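You operate a simulated robot arm through the tools that you are given. There is no shell and no other tool. Be economical: measure what you need, move in short steps, check, and stop when the job is done.

Carry out the task below with a simulated robot arm. There is one attempt and no reset: what you move stays moved.

JOB
Weigh about 100 grams of beans from the brown mug into the pink dish.
Fine: dish on the bench scale, zero it, then pour to within ten grams of 100; the mug goes back.
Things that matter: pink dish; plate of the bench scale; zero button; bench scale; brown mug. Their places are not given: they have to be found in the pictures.

It is judged by the outcome, as a careful person would: the job done as asked, and still so three seconds after it is handed in. It fails if anything else is knocked over, pushed out of place, dropped, spilled or broken.

ROBOT AND FRAMES
A 6-joint arm with a two-finger parallel gripper, fixed in place. Base frame: the origin is at the foot of the arm, x ahead of it, y to its left, z up; the work surface is at about z = 860. Units: mm, rad, N and s.
With the tool pointing down near the work surface it reaches from about 260 to 680 mm from the base axis. Its first joint turns from -1.152 to 1.152 rad. Payload 2.9 kg.
Tool frame: the origin (TCP) lies between the finger pads and is the grasp point; the fingertips stand 30 mm ahead of it; z points along the fingers, y is the line along which they close. Largest opening 110 mm; finger width 20, thickness 10; the body of the gripper, 48 by 112 mm, starts 55 mm behind the TCP.
Orientation is that of the tool frame in the base frame, as [roll, pitch, yaw] about the fixed x, y, z axes, in that order (R = Rz(yaw) Ry(pitch) Rx(roll)). With the fingers straight down and closing along the base's y, the tool's x points along the base's -x, its y along +y and its z along -z.

CONTROLS
- The arm moves only by the tool drive_tool. Its argument "increments" is a list of rows, each a list of 6 numbers: the shift along the tool's x, y, z in mm, then the turn, a rotation vector about the tool's x, y, z in rad. In form: [[dx, dy, dz, ax, ay, az], ...]. A call has 1 to 8 rows; each row is the pose to reach, as a shift and turn from the pose commanded when the call began, along the tool's axes at that moment. "fingers" is the closure, from 0 (fully open) to 1 (shut), set as the call begins (left out, the last holds). A row lasts 0.2 s, in which the tool goes at most 50 mm and 0.15 rad; a call with a longer step from one row to the next is refused whole, and so is a gripper value outside its range. A pose out of reach is approached as far as the arm can. The call stops where the force on the tool passes 40 N (or 10 N more than at its start, if that is more) or the arm is blocked; 0.2 s more then pass. The fingers move at their own pace (about 108 mm/s each) and stop on an object; they squeeze with about 26 N. The grip force told is the motor's: it shows also when the fingers shut on nothing. Time passes only in rows, and 0.2 s behind the last, so rows that repeat a pose let the fingers close. The reply holds the time, the measured pose of the TCP, the force on the tool along the base axes, the opening and the grip force, in the units named above and with some noise.
- Cameras (640 x 400 px; columns grow to the right, rows downward): "scene" is fixed at [62.3, 427.3, 1380.5]; the picture's right is [-0.89, -0.46, 0.00], its down [-0.22, 0.43, -0.88] and it looks along [0.41, -0.78, -0.48] (base axes); focal length 323 px, centre (320, 200). "wrist" rides on the gripper at [-36, 0, -57] in the tool frame; the picture's right is [0.00, -1.00, 0.00], its down [0.97, 0.00, -0.24] and it looks along [0.24, 0.00, 0.97] (tool axes); focal length 218 px, centre (320, 200).
- get_image(camera): a new picture of that camera. The clock stands still meanwhile.
- pixel_to_xyz(camera, pixels): for up to 12 pixels [column, row] of the newest picture of that camera ("zoom" is the newest enlarged one), the place [x, y, z] in the base frame of the surface seen there, good to about 2 mm, but the place of the scene camera against the robot may be out by one fixed shift of up to 25 mm in any direction. The clock stands still meanwhile.
- inspect(camera, box): a new picture of the part [left, top, right, bottom] of that camera's present view, enlarged. The clock stands still meanwhile.
- hand_in(): hands the job in; it is judged then, once.

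Go step by step. Measure first, check grasps and placings, and put right what went wrong. The budget is 80 turns and 34 pictures, counting those below and the enlarged ones. Unless the task says otherwise, let go and move clear before handing in, and close with one line.

The tools are called after ">>>" as name(argument=value, ...) on one line, values as JSON. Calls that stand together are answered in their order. drive_tool: Moves the arm, as the interface text tells. Its arguments: {"type":"object","properties":{"increments":{"type":"array"},"fingers":{"type":"number"}},"required":["increments"]} The other tools are called the same way: get_image (camera) takes a picture; pixel_to_xyz (camera, pixels) gives the place of the surface under pixels of a picture; inspect (camera, box) takes an enlarged picture of a part of a camera's view; hand_in () hands the job in.

At the start:

```text
clock: 0.0
eef_pos: [319.8, -327.6, 1146.6]
ee_rot: [-3.141, 0.0, 3.14]
force: [-0.5, 0.3, 0.5]
opening: 110.2
gripper_force: 0.1
```

scene: 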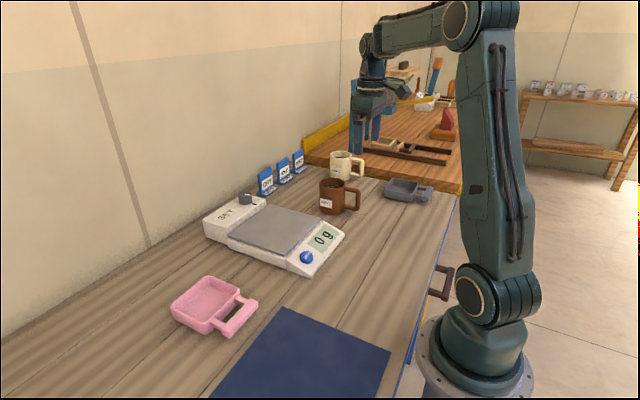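
wrist: 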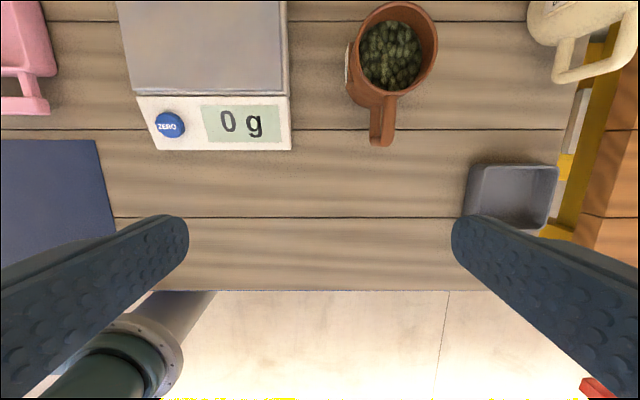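

The wrist picture shows the scale with the zero button (168,125), the brown mug (395,60) with its handle toward the robot, and the pink dish at the left edge (20,60). I will measure these points from both cameras.

>>> pixel_to_xyz(camera="wrist", pixels=[[168, 125], [200, 50], [135, 90], [285, 90], [390, 60], [381, 140], [381, 110], [365, 20], [435, 40], [5, 105], [40, 105], [330, 180]])

>>> pixel_to_xyz(camera="scene", pixels=[[306, 257], [270, 228], [228, 240], [288, 260], [313, 216], [263, 204], [205, 300], [238, 316], [250, 302], [333, 184], [355, 197], [205, 329]])

>>> inspect(camera="scene", box=[150, 140, 470, 340])

```text
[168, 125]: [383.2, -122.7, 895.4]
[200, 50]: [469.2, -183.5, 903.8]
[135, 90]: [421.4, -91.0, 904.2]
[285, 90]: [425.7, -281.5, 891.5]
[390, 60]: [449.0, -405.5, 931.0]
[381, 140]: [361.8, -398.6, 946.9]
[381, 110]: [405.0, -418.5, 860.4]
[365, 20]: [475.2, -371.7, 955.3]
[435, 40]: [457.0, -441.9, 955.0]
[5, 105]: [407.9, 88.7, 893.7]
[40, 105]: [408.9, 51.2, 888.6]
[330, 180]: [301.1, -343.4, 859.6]
```

```text
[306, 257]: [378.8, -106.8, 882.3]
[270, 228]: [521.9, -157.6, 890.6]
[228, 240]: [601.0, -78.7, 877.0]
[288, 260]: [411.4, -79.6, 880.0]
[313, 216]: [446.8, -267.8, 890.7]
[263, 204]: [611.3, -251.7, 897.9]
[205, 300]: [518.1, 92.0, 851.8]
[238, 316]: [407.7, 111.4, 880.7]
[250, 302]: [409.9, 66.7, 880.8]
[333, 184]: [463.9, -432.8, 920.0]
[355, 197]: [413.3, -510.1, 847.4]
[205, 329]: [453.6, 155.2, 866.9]
```

```text
2.00 times, centred on (310, 240) of scene
```

zoom: 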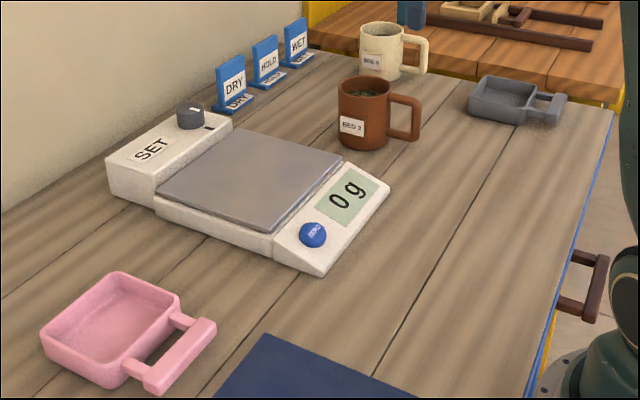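

The wrist and scene readings differ by about (+4,-16,+13), so I'll trust the wrist ones. Next I move above the pink dish to see it properly.

>>> drive_tool(increments=[[-5, 48, 0, 0, 0, 0], [-10, 96, 0, 0, 0, 0], [-15, 144, 0, 0, 0, 0], [-20, 192, 0, 0, 0, 0], [-25, 240, 0, 0, 0, 0], [-30, 288, 0, 0, 0, 0], [-35, 336, 0, 0, 0, 0], [-40, 384, 0, 0, 0, 0]], fingers=0)

>>> get_image(camera="wrist")

```text
clock: 1.8
eef_pos: [361.3, 56.5, 1147.4]
ee_rot: [-3.14, 0.001, 3.14]
force: [-0.3, 0.0, 0.2]
opening: 109.9
gripper_force: 0.0
```

```text
30 pictures are left
```

wrist: 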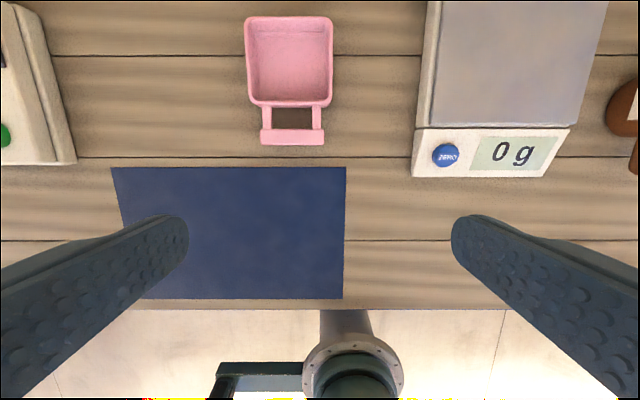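

The dish is at (290,60) with its handle bar at (262–322,135), well clear of everything. I measure its rim, floor, handle and the plate corners.

>>> pixel_to_xyz(camera="wrist", pixels=[[248, 60], [331, 60], [290, 18], [290, 104], [290, 60], [265, 134], [321, 134], [292, 129], [292, 142], [437, 120], [567, 120], [446, 155]])

>>> pixel_to_xyz(camera="zoom", pixels=[[160, 192], [228, 132], [340, 158], [275, 230], [190, 104], [218, 125], [350, 185], [365, 85], [405, 120], [380, 150]])

>>> inspect(camera="wrist", box=[220, 0, 380, 160])

```text
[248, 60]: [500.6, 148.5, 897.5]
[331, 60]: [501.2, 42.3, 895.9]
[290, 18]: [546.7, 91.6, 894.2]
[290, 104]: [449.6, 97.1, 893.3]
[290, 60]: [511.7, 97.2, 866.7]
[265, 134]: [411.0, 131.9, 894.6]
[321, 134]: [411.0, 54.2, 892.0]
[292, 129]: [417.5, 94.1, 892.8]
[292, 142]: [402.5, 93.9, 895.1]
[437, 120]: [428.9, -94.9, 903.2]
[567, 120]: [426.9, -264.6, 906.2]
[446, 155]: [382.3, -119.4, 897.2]
```

```text
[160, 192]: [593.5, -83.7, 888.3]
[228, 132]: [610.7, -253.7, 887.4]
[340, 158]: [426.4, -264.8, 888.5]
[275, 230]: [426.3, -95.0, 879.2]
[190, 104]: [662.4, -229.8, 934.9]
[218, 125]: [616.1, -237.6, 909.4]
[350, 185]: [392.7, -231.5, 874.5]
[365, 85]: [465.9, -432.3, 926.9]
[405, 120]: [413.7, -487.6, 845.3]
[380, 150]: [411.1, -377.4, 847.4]
```

```text
2.50 times, centred on (300, 80) of wrist
```

zoom: 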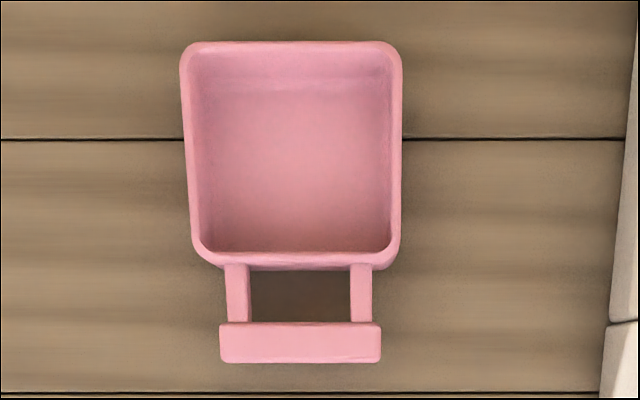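

Dish tray spans x 450–547, y 42–148 with rim near z 896; the handle bar is x 402–418, y 54–132. The plate is x 427–608, y -265…-95, z 904. I'll grip the bar closing along x, so I turn the tool 90° over it.

>>> drive_tool(increments=[[-7, 5, 10, 0, 0, 0.14], [-14, 10, 20, 0, 0, 0.28], [-21, 15, 30, 0, 0, 0.42], [-28, 20, 40, 0, 0, 0.56], [-35, 25, 60, 0, 0, 0.7], [-42, 30, 80, 0, 0, 0.84], [-49, 37, 100, 0, 0, 0.98], [-49, 37, 120, 0, 0, 1.12]], fingers=0.67)

>>> drive_tool(increments=[[0, 0, 10, 0, 0, 0.15], [0, 0, 20, 0, 0, 0.3], [0, 0, 30, 0, 0, 0.4508], [0, 0, 30, 0, 0, 0.4508]])

>>> get_image(camera="wrist")

```text
clock: 3.6
eef_pos: [409.5, 94.5, 1027.5]
ee_rot: [-3.14, 0.0, 2.02]
force: [0.1, 0.0, 1.2]
opening: 36.3
gripper_force: 0.2
```

```text
clock: 4.6
eef_pos: [408.4, 93.9, 997.4]
ee_rot: [3.141, 0.0, 1.57]
force: [-0.1, -0.9, 0.0]
opening: 36.3
gripper_force: 0.0
```

```text
28 pictures are left
```

wrist: 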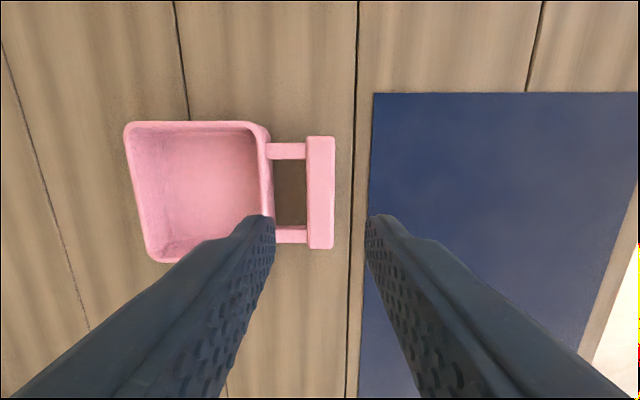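

The tool is turned, and the bar shows at (320,190) slightly off the view centre. I check its place from here.

>>> pixel_to_xyz(camera="wrist", pixels=[[308, 190], [333, 190], [320, 140], [320, 244], [287, 150], [290, 233], [268, 190], [290, 190]])

```text
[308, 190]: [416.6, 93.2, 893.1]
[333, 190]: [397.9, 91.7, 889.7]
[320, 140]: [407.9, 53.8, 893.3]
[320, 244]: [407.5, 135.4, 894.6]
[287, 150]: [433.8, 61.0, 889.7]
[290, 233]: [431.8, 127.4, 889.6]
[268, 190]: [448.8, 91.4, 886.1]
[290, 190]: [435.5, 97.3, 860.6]
```

The bar is centred at (408,94), right under the TCP. I descend to z≈894 and close.

>>> drive_tool(increments=[[0, 0, 30, 0, 0, 0], [0, 0, 60, 0, 0, 0], [0, 0, 85, 0, 0, 0], [0, 0, 103, 0, 0, 0], [0, 0, 103, 0, 0, 0]])

>>> drive_tool(increments=[[0, 0, 0, 0, 0, 0], [0, 0, 0, 0, 0, 0], [0, 0, 0, 0, 0, 0]], fingers=1)

>>> drive_tool(increments=[[0, 0, -15, 0, 0, 0], [0, 0, -40, 0, 0, 0], [0, 0, -80, 0, 0, 0], [0, 0, -120, 0, 0, 0], [0, 0, -120, 0, 0, 0]])

>>> get_image(camera="scene")

```text
clock: 5.8
eef_pos: [409.6, 92.7, 895.4]
ee_rot: [3.141, 0.0, 1.571]
force: [-0.1, 0.1, 0.6]
opening: 36.2
gripper_force: 0.1
```

```text
clock: 6.6
eef_pos: [410.1, 92.1, 894.8]
ee_rot: [-3.141, 0.0, 1.571]
force: [-0.1, -0.4, 0.1]
opening: 21.8
gripper_force: 25.8
```

```text
clock: 7.8
eef_pos: [409.9, 94.3, 1015.7]
ee_rot: [-3.141, -0.002, 1.572]
force: [-0.5, 0.2, -1.7]
opening: 21.8
gripper_force: 26.2
```

```text
27 pictures are left
```

scene: 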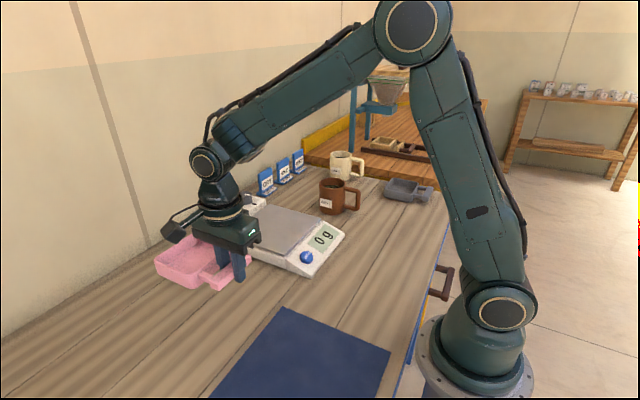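

The dish is held level at grip opening 21.8. I carry it over the plate (shift -273 in y, +33 in x).

>>> drive_tool(increments=[[-40, 5, 0, 0, 0, 0], [-80, 10, 0, 0, 0, 0], [-120, 15, 0, 0, 0, 0], [-160, 20, 0, 0, 0, 0], [-200, 25, 0, 0, 0, 0], [-240, 30, 0, 0, 0, 0], [-273, 33, 0, 0, 0, 0], [-273, 33, 0, 0, 0, 0]])

>>> drive_tool(increments=[[0, 0, 25, 0, 0, 0], [0, 0, 45, 0, 0, 0], [0, 0, 60, 0, 0, 0], [0, 0, 60, 0, 0, 0]])

>>> inspect(camera="scene", box=[170, 140, 410, 290])

```text
clock: 9.6
eef_pos: [441.2, -179.0, 1015.6]
ee_rot: [-3.141, 0.001, 1.573]
force: [1.2, -0.3, -0.7]
opening: 21.5
gripper_force: 25.8
```

```text
clock: 10.6
eef_pos: [440.4, -179.6, 954.6]
ee_rot: [-3.141, 0.002, 1.571]
force: [0.2, -0.7, -1.1]
opening: 21.6
gripper_force: 25.9
```

```text
2.67 times, centred on (290, 215) of scene
```

zoom: 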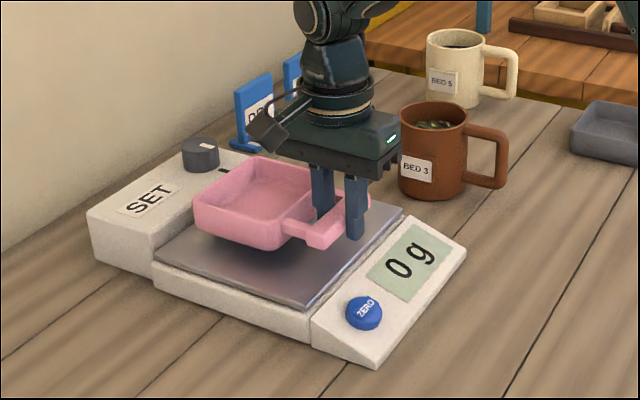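

The dish hovers about 15 mm over the plate, clear of the SET block. I lower it slowly until it touches.

>>> drive_tool(increments=[[0, 0, 5, 0, 0, 0], [0, 0, 10, 0, 0, 0], [0, 0, 13, 0, 0, 0], [0, 0, 15, 0, 0, 0], [0, 0, 16, 0, 0, 0]])

>>> inspect(camera="scene", box=[170, 140, 410, 290])

```text
clock: 11.8
eef_pos: [442.5, -181.3, 938.2]
ee_rot: [3.139, 0.0, 1.571]
force: [-0.4, -0.9, 3.2]
opening: 21.8
gripper_force: 26.0
```

```text
2.67 times, centred on (290, 215) of scene
```

zoom: 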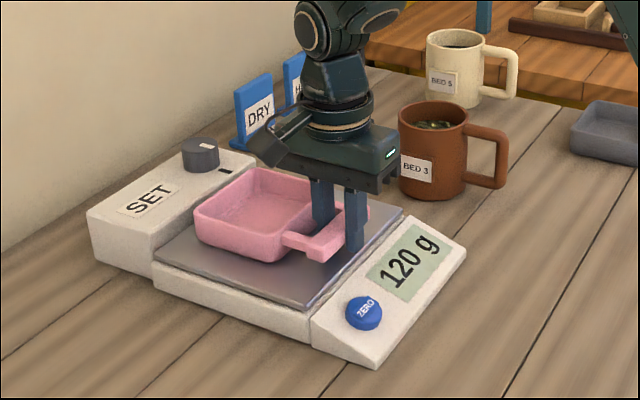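

The display reads 120 g with upward force, so the dish is down. I open to a small gap and lift straight up.

>>> drive_tool(increments=[[0, 0, 0, 0, 0, 0], [0, 0, 0, 0, 0, 0]], fingers=0.67)

>>> drive_tool(increments=[[0, 0, -20, 0, 0, 0], [0, 0, -50, 0, 0, 0], [0, 0, -85, 0, 0, 0], [0, 0, -110, 0, 0, 0]])

>>> drive_tool(increments=[[9, -10, 0, 0, 0, -0.14], [18, -20, 0, 0, 0, -0.28], [27, -30, 0, 0, 0, -0.42], [36, -40, 0, 0, 0, -0.56], [45, -50, 0, 0, 0, -0.7], [54, -56, 0, 0, 0, -0.84], [60, -59, 0, 0, 0, -0.98], [60, -59, 0, 0, 0, -1.12]], fingers=1)

>>> drive_tool(increments=[[0, 0, 0, 0, 0, -0.15], [0, 0, 0, 0, 0, -0.3], [0, 0, 0, 0, 0, -0.4508], [0, 0, 0, 0, 0, -0.4508]])

>>> get_image(camera="wrist")

```text
clock: 12.4
eef_pos: [442.1, -179.6, 938.8]
ee_rot: [3.141, 0.0, 1.571]
force: [-0.7, 0.1, -0.7]
opening: 36.4
gripper_force: 0.0
```

```text
clock: 13.4
eef_pos: [440.8, -179.3, 1049.6]
ee_rot: [3.14, 0.0, 1.57]
force: [-1.1, -0.2, 0.7]
opening: 36.4
gripper_force: 0.0
```

```text
clock: 15.2
eef_pos: [382.1, -119.7, 1048.5]
ee_rot: [3.14, -0.001, 2.693]
force: [-0.7, 0.0, 0.1]
opening: 0.1
gripper_force: 25.8
```

```text
clock: 16.2
eef_pos: [382.5, -119.7, 1048.7]
ee_rot: [3.139, 0.0, -3.138]
force: [1.0, 0.1, 0.0]
opening: 0.1
gripper_force: 26.7
```

```text
24 pictures are left
```

wrist: 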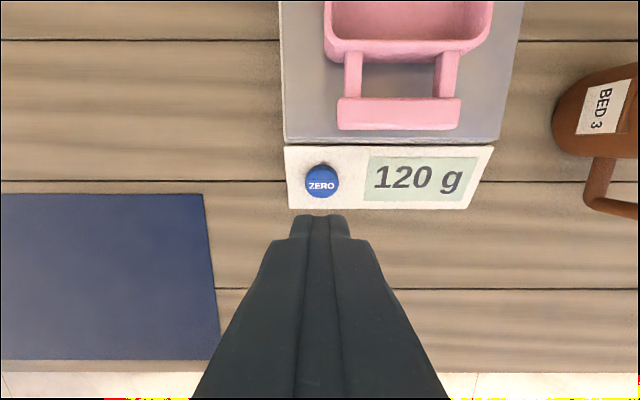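

The dish sits on the plate reading 120 g, and the button is at (322,181). I measure the button and the dish position.

>>> pixel_to_xyz(camera="wrist", pixels=[[322, 181], [322, 171], [322, 193], [308, 182], [337, 182], [322, 205], [322, 153], [345, 115], [455, 115], [400, 50], [400, 38]])

```text
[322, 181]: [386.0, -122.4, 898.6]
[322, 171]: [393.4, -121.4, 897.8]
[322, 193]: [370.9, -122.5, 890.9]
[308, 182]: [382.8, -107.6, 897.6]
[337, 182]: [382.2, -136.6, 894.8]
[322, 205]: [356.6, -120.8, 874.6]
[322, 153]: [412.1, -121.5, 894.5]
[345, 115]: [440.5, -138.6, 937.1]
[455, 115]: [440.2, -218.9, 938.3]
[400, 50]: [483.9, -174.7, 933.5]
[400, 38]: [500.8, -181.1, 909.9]
```

Button is centred at (382,-122), top near 897, so fingertip contact is at TCP z≈927. I go down to 932 first, then press gently.

>>> drive_tool(increments=[[0, -2, 40, 0, 0, 0], [0, -2, 80, 0, 0, 0], [0, -2, 105, 0, 0, 0], [0, -2, 116, 0, 0, 0], [0, -2, 116, 0, 0, 0]])

>>> drive_tool(increments=[[0, 0, 2, 0, 0, 0], [0, 0, 4, 0, 0, 0], [0, 0, 6, 0, 0, 0]])

>>> inspect(camera="scene", box=[230, 180, 390, 280])

```text
clock: 17.4
eef_pos: [382.7, -121.3, 931.4]
ee_rot: [3.141, 0.0, 3.142]
force: [0.2, -0.2, 0.5]
opening: 0.0
gripper_force: 26.5
```

```text
clock: 18.2
eef_pos: [384.3, -121.2, 926.7]
ee_rot: [-3.14, 0.001, 3.141]
force: [0.1, -0.4, 2.0]
opening: 0.0
gripper_force: 26.8
```

```text
4.00 times, centred on (310, 230) of scene
```

zoom: 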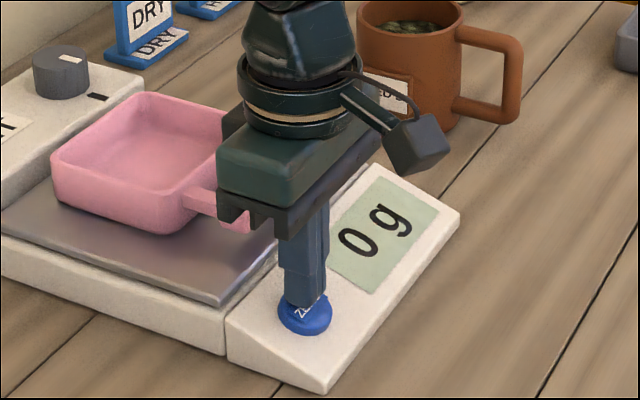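

The display reads 0 g with the button pressed. I lift off and go to look at the mug from above.

>>> drive_tool(increments=[[0, 0, -10, 0, 0, 0], [0, 0, -50, 0, 0, 0], [0, 0, -100, 0, 0, 0], [0, 0, -150, 0, 0, 0]])

>>> drive_tool(increments=[[5, -40, 0, 0, 0, 0], [10, -80, 0, 0, 0, 0], [15, -120, 0, 0, 0, 0], [20, -160, 0, 0, 0, 0], [25, -200, 0, 0, 0, 0], [25, -240, 0, 0, 0, 0], [25, -270, 0, 0, 0, 0], [25, -270, 0, 0, 0, 0]], fingers=0)

>>> get_image(camera="wrist")

```text
clock: 19.2
eef_pos: [381.2, -123.5, 1077.9]
ee_rot: [3.141, 0.0, -3.142]
force: [0.6, 1.0, -0.1]
opening: 0.0
gripper_force: 25.6
```

```text
clock: 21.0
eef_pos: [360.3, -392.5, 1078.9]
ee_rot: [-3.141, -0.001, 3.14]
force: [0.0, -0.4, -0.3]
opening: 109.9
gripper_force: 0.1
```

```text
22 pictures are left
```

wrist: 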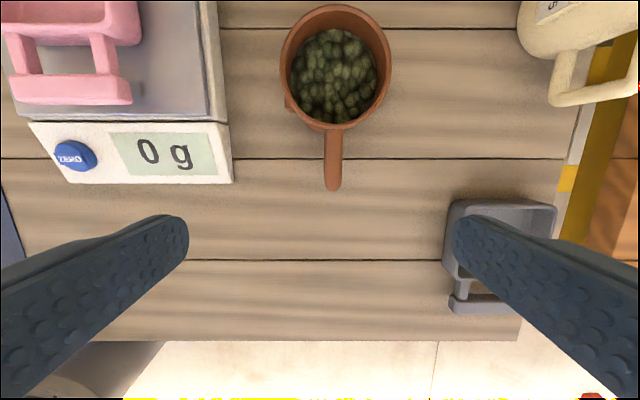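

The display stays at 0 g and the mug is seen from above, handle at (333,165). I measure the rim, handle and bean level.

>>> pixel_to_xyz(camera="wrist", pixels=[[283, 60], [389, 60], [336, 8], [334, 127], [335, 75], [333, 145], [332, 180], [327, 165], [340, 165], [330, 60], [360, 85], [310, 90]])

>>> inspect(camera="scene", box=[300, 140, 400, 230])

```text
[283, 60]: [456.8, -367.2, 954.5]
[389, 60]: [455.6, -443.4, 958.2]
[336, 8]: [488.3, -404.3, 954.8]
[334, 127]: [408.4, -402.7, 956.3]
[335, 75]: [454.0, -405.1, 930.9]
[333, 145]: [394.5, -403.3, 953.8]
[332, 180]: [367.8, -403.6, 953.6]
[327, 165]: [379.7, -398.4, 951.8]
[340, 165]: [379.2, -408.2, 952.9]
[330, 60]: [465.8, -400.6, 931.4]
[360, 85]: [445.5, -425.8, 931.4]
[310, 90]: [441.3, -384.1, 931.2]
```

```text
4.44 times, centred on (350, 185) of scene
```

zoom: 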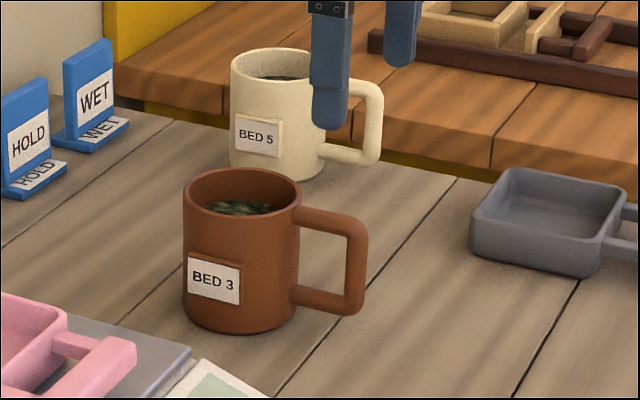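

Mug: rim centre (449,-404), radius 40, rim z 956, beans at 931; handle along x at y≈-403, from x 362 to 409. My plan is to grip the handle from above and tilt about the x axis toward +y over the dish, so I'll first rehearse that tilt empty and high to see whether the arm can do it and the display stays visible.

>>> drive_tool(increments=[[-15, 30, -20, 0, 0, 0], [-35, 60, -40, 0, 0, 0], [-55, 95, -60, 0, 0, 0], [-75, 130, -70, 0, 0, 0], [-97, 176, -70, 0, 0, 0], [-97, 176, -70, 0.15, 0, 0], [-97, 176, -70, 0.3, 0, 0], [-97, 176, -70, 0.45, 0, 0]])

>>> drive_tool(increments=[[0, 0, 0, 0.15, 0, 0], [0, 0, 0, 0.3, 0, 0], [0, 0, 0, 0.45, 0, 0], [0, 0, 0, 0.6, 0, 0], [0, 0, 0, 0.75, 0, 0], [0, 0, 0, 0.9, 0, 0], [0, 0, 0, 1.05, 0, 0], [0, 0, 0, 1.2, 0, 0]])

>>> get_image(camera="scene")

```text
refused: row 5 steps farther than a row can; nothing moved
```

```text
clock: 22.8
eef_pos: [359.5, -391.8, 1077.7]
ee_rot: [-1.938, 0.0, -3.14]
force: [-0.8, 0.3, -0.3]
opening: 110.1
gripper_force: 0.0
```

```text
20 pictures are left
```

scene: 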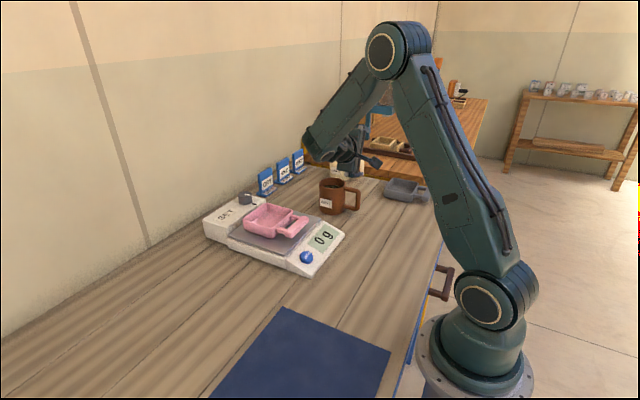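

The second call ran in place and reached a 1.2 rad tilt without trouble. I now move to the pour position tilted, still high, and add a bit more tilt to check reach and visibility.

>>> drive_tool(increments=[[-19, 9, -34, 0, 0, 0], [-38, 18, -68, 0, 0, 0], [-58, 27, -102, 0, 0, 0], [-78, 36, -137, 0, 0, 0], [-97, 45, -171, 0, 0, 0], [-97, 45, -171, 0.15, 0, 0], [-97, 45, -171, 0.3, 0, 0], [-97, 45, -171, 0.45, 0, 0]])

>>> get_image(camera="scene")

>>> get_image(camera="wrist")

```text
clock: 24.6
eef_pos: [447.9, -246.3, 1087.8]
ee_rot: [-1.707, 0.004, -3.119]
force: [-0.5, -0.4, -0.6]
opening: 109.8
gripper_force: 0.0
out of reach, approached as far as the arm can: row 7, 8
```

```text
19 pictures are left
```

scene: 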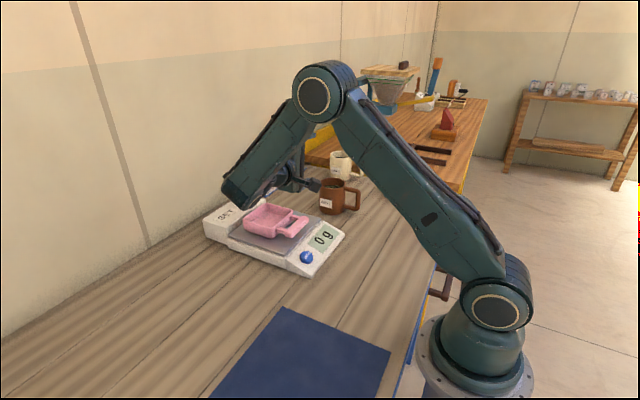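

```text
18 pictures are left
```

wrist: 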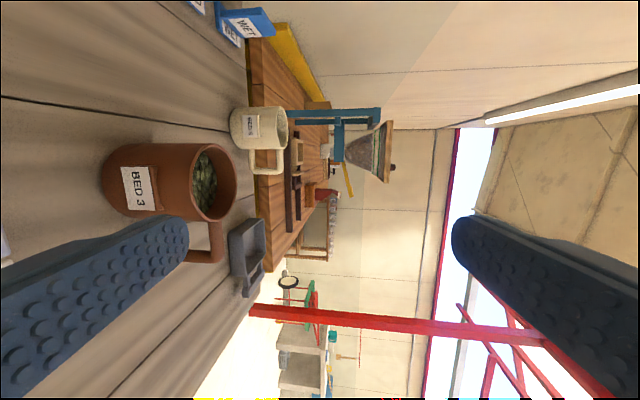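

At the pour spot the arm runs out of joint range at about 1.43 rad with a vertical grip, so I'll instead grip the handle with the tool pitched about 45° forward, which needs less sideways wrist. First I turn back toward upright.

>>> drive_tool(increments=[[0, 0, -10, -0.15, 0, 0], [0, 0, -20, -0.3, 0, 0], [0, 0, -20, -0.45, 0, 0], [0, 0, -20, -0.6, 0, 0], [0, 0, -20, -0.75, 0, 0], [0, 0, -20, -0.9, 0, 0], [0, 0, -20, -1.05, 0, 0], [0, 0, -20, -1.2, 0, 0]])

```text
clock: 26.4
eef_pos: [448.2, -225.9, 1092.5]
ee_rot: [-2.911, 0.004, -3.118]
force: [0.1, -1.3, -0.6]
opening: 110.1
gripper_force: 0.0
```

Commanded pose is consistent: the tool is 0.23 rad from vertical. I straighten it and then pitch 45° forward.

>>> drive_tool(increments=[[0, 0, 0, -0.12, 0, 0.012], [0, 0, 0, -0.23, 0, 0.023]])

>>> drive_tool(increments=[[0, 0, 0, 0, -0.15, 0], [0, 0, 0, 0, -0.3, 0], [0, 0, 0, 0, -0.45, 0], [0, 0, 0, 0, -0.6, 0], [0, 0, 0, 0, -0.785, 0]])

```text
clock: 27.0
eef_pos: [448.7, -226.1, 1091.4]
ee_rot: [-3.14, 0.005, 3.141]
force: [0.1, -0.1, -0.2]
opening: 110.3
gripper_force: 0.0
```

```text
refused: row 5 steps farther than a row can; nothing moved
```

Pitch step was just over limit; I redo it with 0.13 increments to 0.79 rad, then rehearse the pour roll about the base x axis.

>>> drive_tool(increments=[[0, 0, 0, 0, -0.14, 0], [0, 0, 0, 0, -0.28, 0], [0, 0, 0, 0, -0.42, 0], [0, 0, 0, 0, -0.56, 0], [0, 0, 0, 0, -0.7, 0], [0, 0, 0, 0, -0.79, 0]])

>>> drive_tool(increments=[[0, 0, 0, 0.1, 0, -0.1], [0, 0, 0, 0.2, 0, -0.2], [0, 0, 0, 0.3, 0, -0.3], [0, 0, 0, 0.4, 0, -0.4], [0, 0, 0, 0.5, 0, -0.5], [0, 0, 0, 0.6, 0, -0.6], [0, 0, 0, 0.7, 0, -0.7], [0, 0, 0, 0.8, 0, -0.8]])

>>> drive_tool(increments=[[0, 0, 0, 0.1, 0, -0.1], [0, 0, 0, 0.2, 0, -0.2], [0, 0, 0, 0.3, 0, -0.3], [0, 0, 0, 0.4, 0, -0.4], [0, 0, 0, 0.5, 0, -0.5], [0, 0, 0, 0.6, 0, -0.6]])

>>> get_image(camera="scene")

```text
clock: 28.4
eef_pos: [449.9, -227.1, 1092.0]
ee_rot: [-3.139, 0.798, -3.137]
force: [-0.4, -0.6, -0.2]
opening: 109.7
gripper_force: 0.1
```

```text
clock: 30.2
eef_pos: [449.3, -228.0, 1092.3]
ee_rot: [-1.879, 0.309, -2.4]
force: [-0.2, -0.2, 0.2]
opening: 110.2
gripper_force: 0.1
```

```text
clock: 31.6
eef_pos: [501.1, -261.8, 1152.9]
ee_rot: [-1.282, -0.283, -2.392]
force: [-0.1, 0.0, 0.5]
opening: 109.8
gripper_force: 0.1
out of reach, approached as far as the arm can: row 4, 5, 6
```

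```text
17 pictures are left
```

scene: 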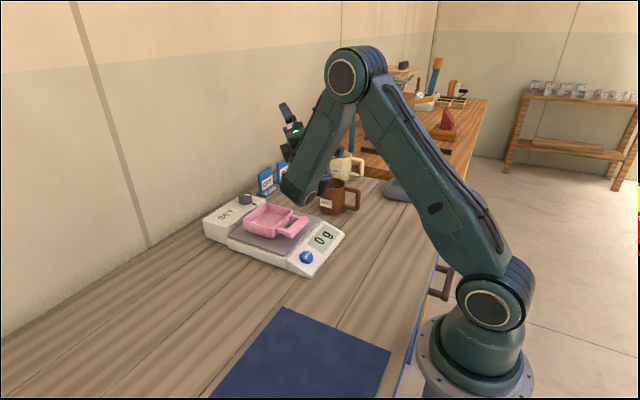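

The orientation is reachable even at 1.98 rad; only the position was compromised because the tool had to point upward. A better pour is a roll about the tool's own axis with the tool pitched just below horizontal. I return to the pitched, unrolled pose to rehearse that.

>>> drive_tool(increments=[[0, 0, 0, -0.1, 0, 0.1], [0, 0, 0, -0.2, 0, 0.2], [0, 0, 0, -0.3, 0, 0.3], [0, 0, 0, -0.4, 0, 0.4], [0, 0, 0, -0.5, 0, 0.5], [0, 0, 0, -0.6, 0, 0.6], [0, 0, 0, -0.7, 0, 0.7], [0, 0, 0, -0.8, 0, 0.8]])

>>> drive_tool(increments=[[0, 0, 0, -0.1, 0, 0.1], [0, 0, 0, -0.2, 0, 0.2], [0, 0, 0, -0.3, 0, 0.3], [0, 0, 0, -0.4, 0, 0.4], [0, 0, 0, -0.5, 0, 0.5], [0, 0, 0, -0.59, 0, 0.59]])

```text
clock: 33.4
eef_pos: [500.9, -261.0, 1153.7]
ee_rot: [-2.121, 0.495, -2.493]
force: [0.4, -0.5, 0.2]
opening: 110.1
gripper_force: 0.1
```

```text
clock: 34.8
eef_pos: [500.5, -262.4, 1152.9]
ee_rot: [-3.122, 0.793, -3.127]
force: [-0.4, -0.5, 0.8]
opening: 110.1
gripper_force: 0.1
```

Back at pitch 0.79. Now I raise the pitch to 1.3, move to about (475,-236,1045), yaw by -0.35 and then roll by -1.9 as the rehearsal.

>>> drive_tool(increments=[[24, 6, 15, 0, -0.13, 0], [47, 13, 29, 0, -0.26, 0], [70, 19, 44, 0, -0.39, 0], [94, 26, 58, 0, -0.507, 0]])

>>> drive_tool(increments=[[0, 0, 0, 0.112, 0, 0.031], [0, 0, 0, 0.225, 0, 0.063], [0, 0, 0, 0.337, 0, 0.094]])

>>> drive_tool(increments=[[0, 0, 0, 0, 0, -0.15], [0, 0, 0, 0, 0, -0.3], [0, 0, 0, 0, 0, -0.45], [0, 0, 0, 0, 0, -0.6], [0, 0, 0, 0, 0, -0.75], [0, 0, 0, 0, 0, -0.9], [0, 0, 0, 0, 0, -1.05], [0, 0, 0, 0, 0, -1.2]])

>>> drive_tool(increments=[[0, 0, 0, 0, 0, -0.15], [0, 0, 0, 0, 0, -0.3], [0, 0, 0, 0, 0, -0.45], [0, 0, 0, 0, 0, -0.6], [0, 0, 0, 0, 0, -0.75], [0, 0, 0, 0, 0, -0.9]])

>>> get_image(camera="scene")

```text
clock: 35.8
eef_pos: [475.2, -238.1, 1044.5]
ee_rot: [-3.08, 1.303, -3.082]
force: [-0.5, 0.3, 0.5]
opening: 110.1
gripper_force: 0.1
```

```text
clock: 36.6
eef_pos: [476.3, -236.3, 1044.9]
ee_rot: [-3.087, 1.31, 2.843]
force: [-0.3, -0.7, -1.2]
opening: 109.9
gripper_force: 0.1
```

```text
clock: 38.4
eef_pos: [475.5, -236.9, 1045.2]
ee_rot: [-1.851, 0.343, -2.019]
force: [0.9, -0.4, 0.3]
opening: 109.9
gripper_force: 0.1
```

```text
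clock: 39.8
eef_pos: [475.5, -237.2, 1045.2]
ee_rot: [-1.875, -0.526, -1.767]
force: [-0.5, 0.8, -0.6]
opening: 110.0
gripper_force: 0.0
```

```text
16 pictures are left
```

scene: 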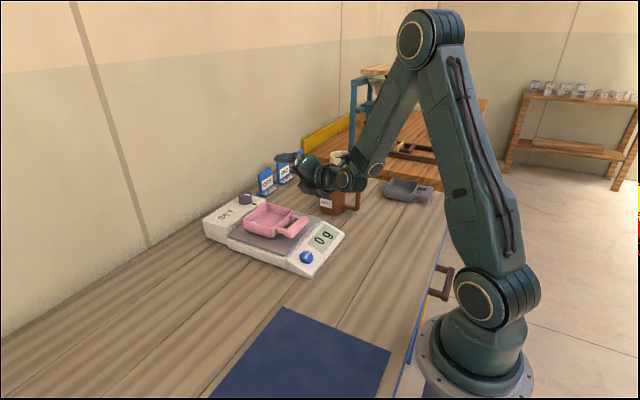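

The full roll of -2.1 is reachable at the pour spot and the display stays visible. I unroll, undo the yaw and set pitch to 1.0 for the grasp.

>>> drive_tool(increments=[[0, 0, 0, 0, 0, 0.15], [0, 0, 0, 0, 0, 0.3], [0, 0, 0, 0, 0, 0.45], [0, 0, 0, 0, 0, 0.6], [0, 0, 0, 0, 0, 0.75], [0, 0, 0, 0, 0, 0.9], [0, 0, 0, 0, 0, 1.05], [0, 0, 0, 0, 0, 1.2]])

>>> drive_tool(increments=[[0, 0, 0, 0, 0, 0.15], [0, 0, 0, 0, 0, 0.3], [0, 0, 0, 0, 0, 0.45], [0, 0, 0, 0, 0, 0.6], [0, 0, 0, 0, 0, 0.75], [0, 0, 0, 0, 0, 0.9]])

>>> drive_tool(increments=[[0, 0, -40, -0.112, 0, -0.031], [0, 0, -80, -0.225, 0, -0.063], [0, 0, -120, -0.325, 0, -0.091]])

>>> drive_tool(increments=[[0, 0, -20, 0, 0.15, 0], [0, 0, -40, 0, 0.303, 0]])

```text
clock: 41.6
eef_pos: [475.0, -237.0, 1045.3]
ee_rot: [-1.9, 0.632, -2.123]
force: [-0.2, -0.6, -0.5]
opening: 110.1
gripper_force: 0.1
```

```text
clock: 43.0
eef_pos: [475.8, -236.2, 1045.9]
ee_rot: [-3.097, 1.307, 2.832]
force: [-1.0, 0.1, -0.6]
opening: 109.7
gripper_force: 0.1
```

```text
clock: 43.8
eef_pos: [367.9, -195.7, 1077.6]
ee_rot: [-3.077, 1.304, -3.088]
force: [0.5, -0.5, -0.4]
opening: 110.1
gripper_force: 0.0
```

```text
refused: row 2 steps farther than a row can; nothing moved
```

I split the pitch into smaller rows, then move to a standoff behind the handle with the fingers half open.

>>> drive_tool(increments=[[0, 0, 0, 0, 0.1, 0.006], [0, 0, 0, 0, 0.2, 0.012], [0, 0, 0, 0, 0.304, 0.017]], fingers=0.55)

>>> drive_tool(increments=[[16, -35, -4, 0, 0, 0], [32, -70, -8, 0, 0, 0], [48, -104, -12, 0, 0, 0], [64, -139, -16, 0, 0, 0], [80, -173, -20, 0, 0, 0], [96, -207, -24, 0, 0, 0], [96, -207, -24, 0, 0, 0]])

>>> get_image(camera="wrist")

```text
clock: 44.6
eef_pos: [367.1, -196.9, 1076.5]
ee_rot: [3.14, 0.998, 3.119]
force: [1.0, 0.7, 0.5]
opening: 49.5
gripper_force: 0.1
```

```text
clock: 46.2
eef_pos: [390.5, -352.0, 1009.4]
ee_rot: [3.141, 0.999, 3.126]
force: [0.8, 0.1, -0.6]
opening: 49.2
gripper_force: 0.1
out of reach, approached as far as the arm can: row 2, 3, 4, 5, 6, 7
```

```text
15 pictures are left
```

wrist: 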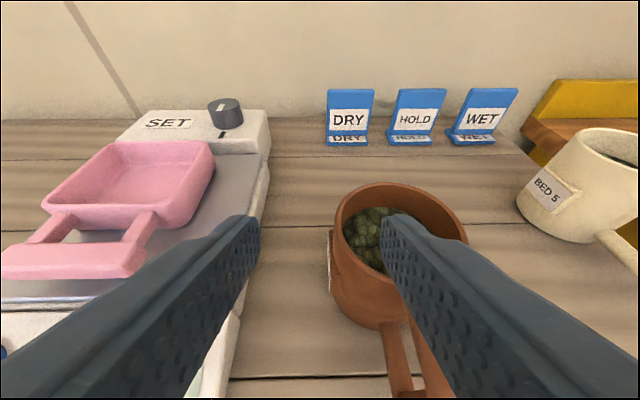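

The pose behind the mug is out of reach at this pitch (first-joint limit), so the arm stopped at (390,-352,1009), safely above the mug. I reduce pitch to 0.65 rad and come down vertically over the handle instead.

>>> drive_tool(increments=[[-9, 0, -8, 0, 0.1, 0], [-17, 0, -12, 0, 0.2, 0], [-25, 0, -16, 0, 0.3, 0], [-25, 0, -16, 0, 0.349, 0]])

```text
clock: 47.2
eef_pos: [390.9, -351.8, 1036.4]
ee_rot: [3.14, 0.648, 3.122]
force: [-0.2, -0.5, -0.7]
opening: 49.5
gripper_force: 0.0
```

Pitch is 0.65. I move over the handle at about (371,-403,1010), correcting the small yaw.

>>> drive_tool(increments=[[11, -18, 3, -0.004, 0, -0.005], [22, -36, 6, -0.008, 0, -0.01], [31.6, -51.5, 8.6, -0.012, 0, -0.016], [31.6, -51.5, 8.6, -0.012, 0, -0.016]])

>>> get_image(camera="wrist")

```text
clock: 48.2
eef_pos: [371.2, -400.7, 1010.8]
ee_rot: [-3.139, 0.651, -3.138]
force: [0.1, -0.9, 0.2]
opening: 49.3
gripper_force: 0.0
```

```text
14 pictures are left
```

wrist: 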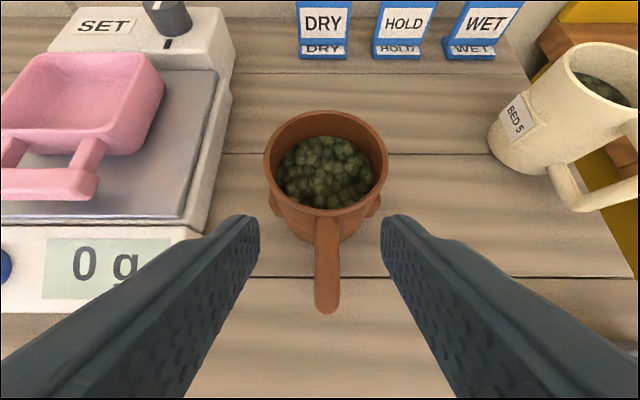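

The handle (327,270) lies between the fingers, slightly to the right. I measure it to centre precisely.

>>> pixel_to_xyz(camera="wrist", pixels=[[327, 290], [316, 290], [337, 290], [327, 308], [327, 260], [326, 213], [328, 112], [265, 160], [386, 160]])

```text
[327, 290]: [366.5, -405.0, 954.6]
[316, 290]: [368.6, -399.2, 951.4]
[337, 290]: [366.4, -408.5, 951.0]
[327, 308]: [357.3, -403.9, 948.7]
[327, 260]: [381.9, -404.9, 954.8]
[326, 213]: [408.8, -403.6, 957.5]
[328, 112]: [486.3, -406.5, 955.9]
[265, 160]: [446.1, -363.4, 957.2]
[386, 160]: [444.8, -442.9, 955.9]
```

Handle centre y≈-404, outer bar x≈362. I descend vertically to (367,-404,922).

>>> drive_tool(increments=[[14, -3, 17, 0, 0, 0], [28, -3, 34, 0, 0, 0], [42, -3, 51, 0, 0, 0], [57, -3, 68.4, 0, 0, 0], [57, -3, 68.4, 0, 0, 0]])

>>> inspect(camera="scene", box=[270, 130, 430, 230])

```text
clock: 49.4
eef_pos: [365.1, -405.6, 919.4]
ee_rot: [-3.14, 0.649, -3.14]
force: [1.5, 0.0, -0.7]
opening: 49.3
gripper_force: 0.2
```

```text
4.00 times, centred on (350, 180) of scene
```

zoom: 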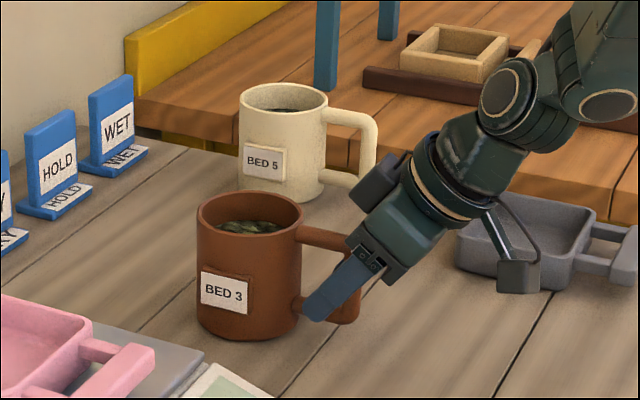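

The fingers straddle the handle with the pads at the outer bar. I close and lift a little to test the grip.

>>> drive_tool(increments=[[0, 0, 0, 0, 0, 0], [0, 0, 0, 0, 0, 0], [0, 0, 0, 0, 0, 0]], fingers=1)

>>> drive_tool(increments=[[-6, 0, -8, 0, 0, 0], [-12, 0, -16, 0, 0, 0], [-18, 0, -24, 0, 0, 0], [-18, 0, -24, 0, 0, 0]])

>>> inspect(camera="scene", box=[270, 130, 430, 230])

```text
clock: 50.2
eef_pos: [365.8, -405.7, 919.6]
ee_rot: [3.141, 0.648, -3.14]
force: [0.3, -1.1, -0.1]
opening: 14.5
gripper_force: 26.0
```

```text
clock: 51.2
eef_pos: [367.1, -404.2, 951.2]
ee_rot: [3.141, 0.651, -3.138]
force: [0.2, 0.1, -3.7]
opening: 14.5
gripper_force: 25.7
```

```text
4.00 times, centred on (350, 180) of scene
```

zoom: 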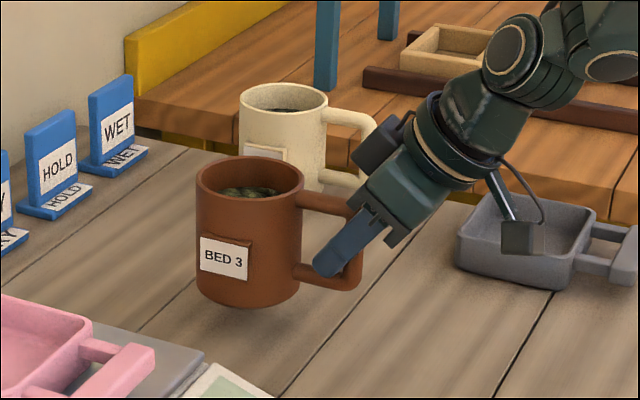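

The mug is lifted level, about 380 g, opening 14.5. I raise it well clear and carry it upright toward the dish, yawing 45° left on the way.

>>> drive_tool(increments=[[-15, 0, -20, 0, 0, 0], [-30, 0, -40, 0, 0, 0], [-45, 0, -60, 0, 0, 0], [-60, 0, -80, 0, 0, 0], [-75.6, 0, -99.5, 0, 0, 0]])

>>> drive_tool(increments=[[-11, 19, 8, -0.059, 0, -0.078], [-22, 38, 17, -0.119, 0, -0.156], [-33, 57, 25, -0.178, 0, -0.234], [-44, 76, 34, -0.237, 0, -0.312], [-55, 95, 42, -0.297, 0, -0.39], [-66, 114, 50, -0.356, 0, -0.469], [-77, 133, 59, -0.416, 0, -0.547], [-88.4, 152, 67.2, -0.475, 0, -0.625]])

>>> inspect(camera="scene", box=[190, 90, 430, 280])

```text
clock: 52.4
eef_pos: [365.9, -406.8, 1075.7]
ee_rot: [-3.14, 0.648, -3.141]
force: [0.0, 0.1, -2.7]
opening: 14.7
gripper_force: 26.0
```

```text
clock: 54.2
eef_pos: [478.1, -253.7, 1075.3]
ee_rot: [3.141, 0.65, -2.355]
force: [0.4, 0.3, -4.0]
opening: 14.4
gripper_force: 26.0
```

```text
2.11 times, centred on (310, 185) of scene
```

zoom: 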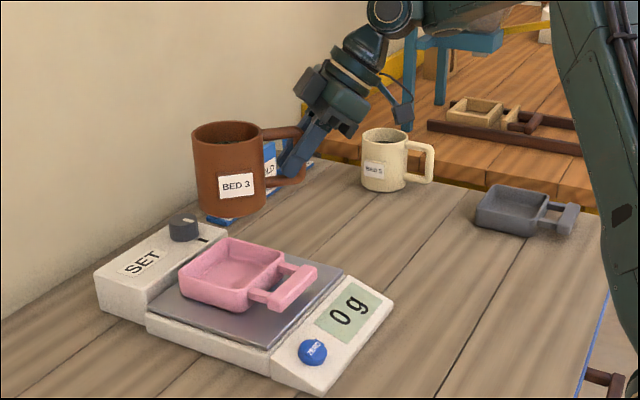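

The mug hangs level over the near side of the dish. I begin tilting about the chosen axis to 0.73 rad, then check.

>>> drive_tool(increments=[[0, 0, 0, 0.1, 0.0725, -0.076], [0, 0, 0, 0.2, 0.145, -0.152], [0, 0, 0, 0.3, 0.2175, -0.228], [0, 0, 0, 0.4, 0.29, -0.304], [0, 0, 0, 0.5, 0.3625, -0.38]])

>>> inspect(camera="scene", box=[190, 90, 430, 280])

```text
clock: 55.4
eef_pos: [476.6, -253.2, 1075.4]
ee_rot: [-2.514, 0.186, -2.084]
force: [0.4, 0.0, -3.1]
opening: 14.5
gripper_force: 26.0
```

```text
2.11 times, centred on (310, 185) of scene
```

zoom: 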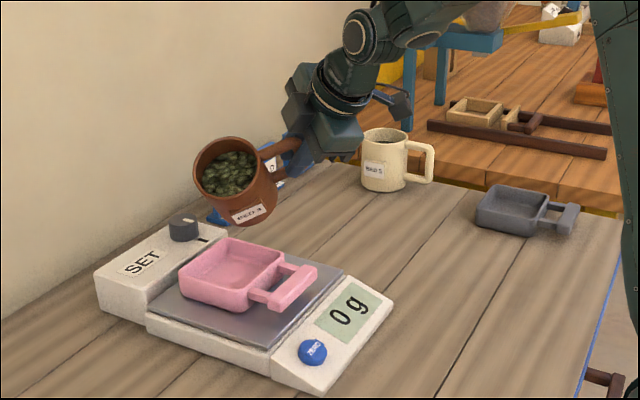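

The mug has tilted about 42° and the beans are still in, reading 0 g. I check the lip position against the dish.

>>> pixel_to_xyz(camera="zoom", pixels=[[195, 172], [205, 200], [222, 212], [245, 200], [225, 140], [182, 275], [225, 240], [282, 252], [245, 300]])

```text
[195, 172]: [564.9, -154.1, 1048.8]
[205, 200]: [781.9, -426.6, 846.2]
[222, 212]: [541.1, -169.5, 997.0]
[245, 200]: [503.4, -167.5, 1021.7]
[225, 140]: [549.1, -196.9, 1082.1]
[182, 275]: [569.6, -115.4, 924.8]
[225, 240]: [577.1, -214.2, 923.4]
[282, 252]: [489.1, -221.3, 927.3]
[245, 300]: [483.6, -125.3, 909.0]
```

Lip is well over the dish (scene frame lip ≈(538,-155), dish centre (531,-168)). I lower 20 mm and tilt on to about 1.03 rad.

>>> drive_tool(increments=[[1, 4, 5, 0.0689, 0.05, -0.0524], [2.5, 8, 11, 0.138, 0.1, -0.105], [3.8, 11.5, 15.9, 0.207, 0.15, -0.157], [3.8, 11.5, 15.9, 0.207, 0.15, -0.157]])

>>> inspect(camera="scene", box=[190, 90, 430, 280])

```text
clock: 56.4
eef_pos: [476.6, -253.9, 1055.5]
ee_rot: [-2.307, -0.027, -2.07]
force: [-0.3, 0.9, -3.4]
opening: 14.5
gripper_force: 25.5
```

```text
2.11 times, centred on (310, 185) of scene
```

zoom: 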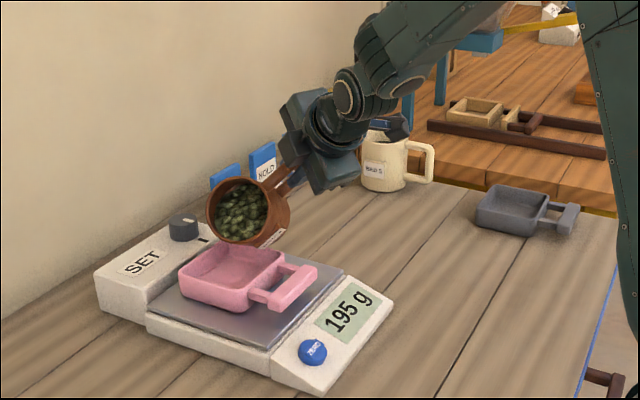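

The display jumped to 195 g yet I see no beans in the dish; possibly the mug touches it. I look closer before moving.

>>> inspect(camera="scene", box=[230, 165, 350, 265])

```text
4.00 times, centred on (290, 215) of scene
```

zoom: 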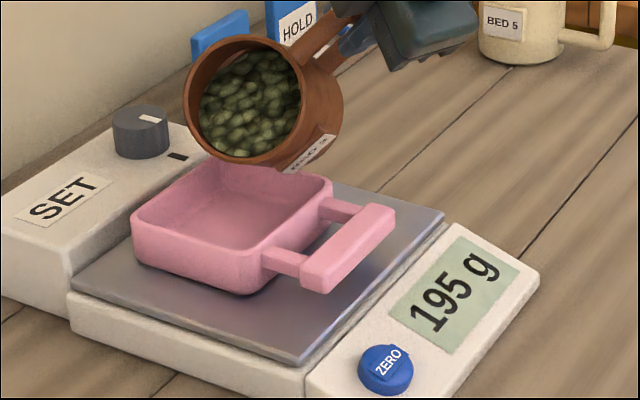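

The mug's base seems to bear on the dish's far wall. I raise straight up 25 mm and recheck the reading.

>>> drive_tool(increments=[[0.4, -9, -8, 0, 0, 0], [0.8, -18.5, -16.7, 0, 0, 0], [0.8, -18.5, -16.7, 0, 0, 0]])

>>> inspect(camera="scene", box=[230, 155, 350, 265])

```text
clock: 57.2
eef_pos: [477.0, -252.0, 1082.7]
ee_rot: [-2.308, -0.026, -2.069]
force: [0.3, -0.2, -3.3]
opening: 14.1
gripper_force: 25.5
```

```text
3.64 times, centred on (290, 210) of scene
```

zoom: 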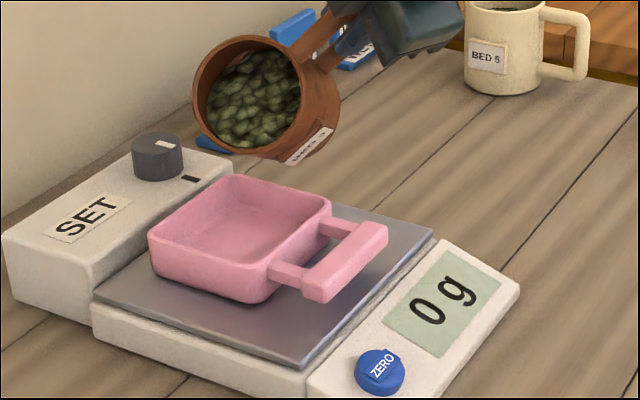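

It returns to 0 g and the dish looks in place. I measure where the mug and dish sit now.

>>> pixel_to_xyz(camera="zoom", pixels=[[152, 235], [235, 178], [328, 207], [262, 272], [195, 100], [225, 143], [262, 155], [300, 90], [250, 40], [250, 100], [315, 150], [335, 110]])

```text
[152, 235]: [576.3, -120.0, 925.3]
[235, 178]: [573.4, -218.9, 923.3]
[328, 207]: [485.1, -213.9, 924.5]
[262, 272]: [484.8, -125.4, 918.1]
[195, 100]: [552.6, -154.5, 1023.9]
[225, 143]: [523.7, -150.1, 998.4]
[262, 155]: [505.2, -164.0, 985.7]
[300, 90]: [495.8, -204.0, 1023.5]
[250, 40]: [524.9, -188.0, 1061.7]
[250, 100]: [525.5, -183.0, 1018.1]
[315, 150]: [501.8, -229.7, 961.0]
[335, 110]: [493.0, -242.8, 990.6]
```

Readings suggest the mug sits lower than computed, so it may have sagged in the grip. I probe more points on rim and body to pin down its pose.

>>> pixel_to_xyz(camera="zoom", pixels=[[197, 80], [197, 115], [207, 130], [240, 152], [275, 158], [298, 100], [297, 75], [280, 48], [222, 45], [320, 140], [340, 95], [338, 130]])

```text
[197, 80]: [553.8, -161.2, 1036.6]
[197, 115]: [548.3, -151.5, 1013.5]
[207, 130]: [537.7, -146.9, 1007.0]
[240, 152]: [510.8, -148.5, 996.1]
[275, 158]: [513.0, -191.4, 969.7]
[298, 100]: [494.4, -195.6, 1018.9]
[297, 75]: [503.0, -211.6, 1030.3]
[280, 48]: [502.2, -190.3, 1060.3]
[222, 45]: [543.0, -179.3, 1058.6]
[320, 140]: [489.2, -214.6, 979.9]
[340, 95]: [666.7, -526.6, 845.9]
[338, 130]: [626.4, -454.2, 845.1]
```

The mug's tilt is as planned, only about 20 mm lower than computed, so I keep this height. I shift 15 mm to -y for margin and tilt a further 0.13 rad.

>>> drive_tool(increments=[[13.2, -4.5, 5.6, 0, 0, 0], [13.2, -4.5, 5.6, 0.045, 0.0325, -0.034], [13.2, -4.5, 5.6, 0.09, 0.065, -0.068], [13.2, -4.5, 5.6, 0.09, 0.065, -0.068], [13.2, -4.5, 5.6, 0.09, 0.065, -0.068]])

>>> inspect(camera="scene", box=[230, 155, 350, 265])

```text
clock: 58.4
eef_pos: [476.8, -267.6, 1080.0]
ee_rot: [-2.217, -0.12, -2.076]
force: [0.0, -0.1, -3.0]
opening: 14.3
gripper_force: 25.9
```

```text
3.64 times, centred on (290, 210) of scene
```

zoom: 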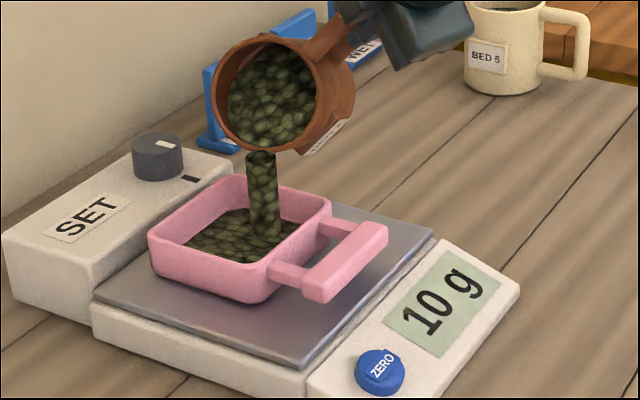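

A clean stream is falling into the dish and the display reads 10 g. I hold for one short step and read again to learn the rate.

>>> drive_tool(increments=[[0, 0, 0, 0, 0, 0]])

>>> inspect(camera="scene", box=[230, 155, 350, 265])

```text
clock: 58.8
eef_pos: [476.4, -267.6, 1080.5]
ee_rot: [-2.216, -0.12, -2.075]
force: [0.6, -0.2, -2.0]
opening: 14.3
gripper_force: 25.8
```

```text
3.64 times, centred on (290, 210) of scene
```

zoom: 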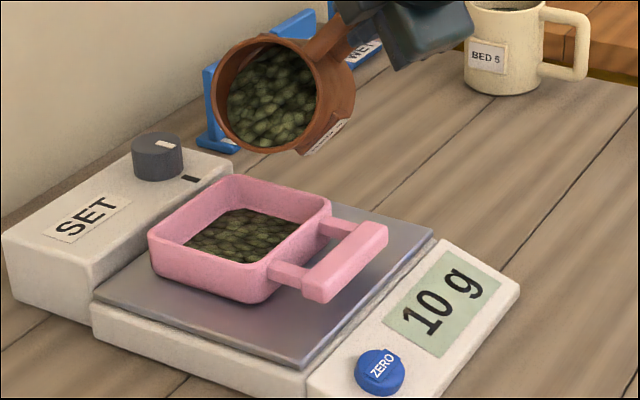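

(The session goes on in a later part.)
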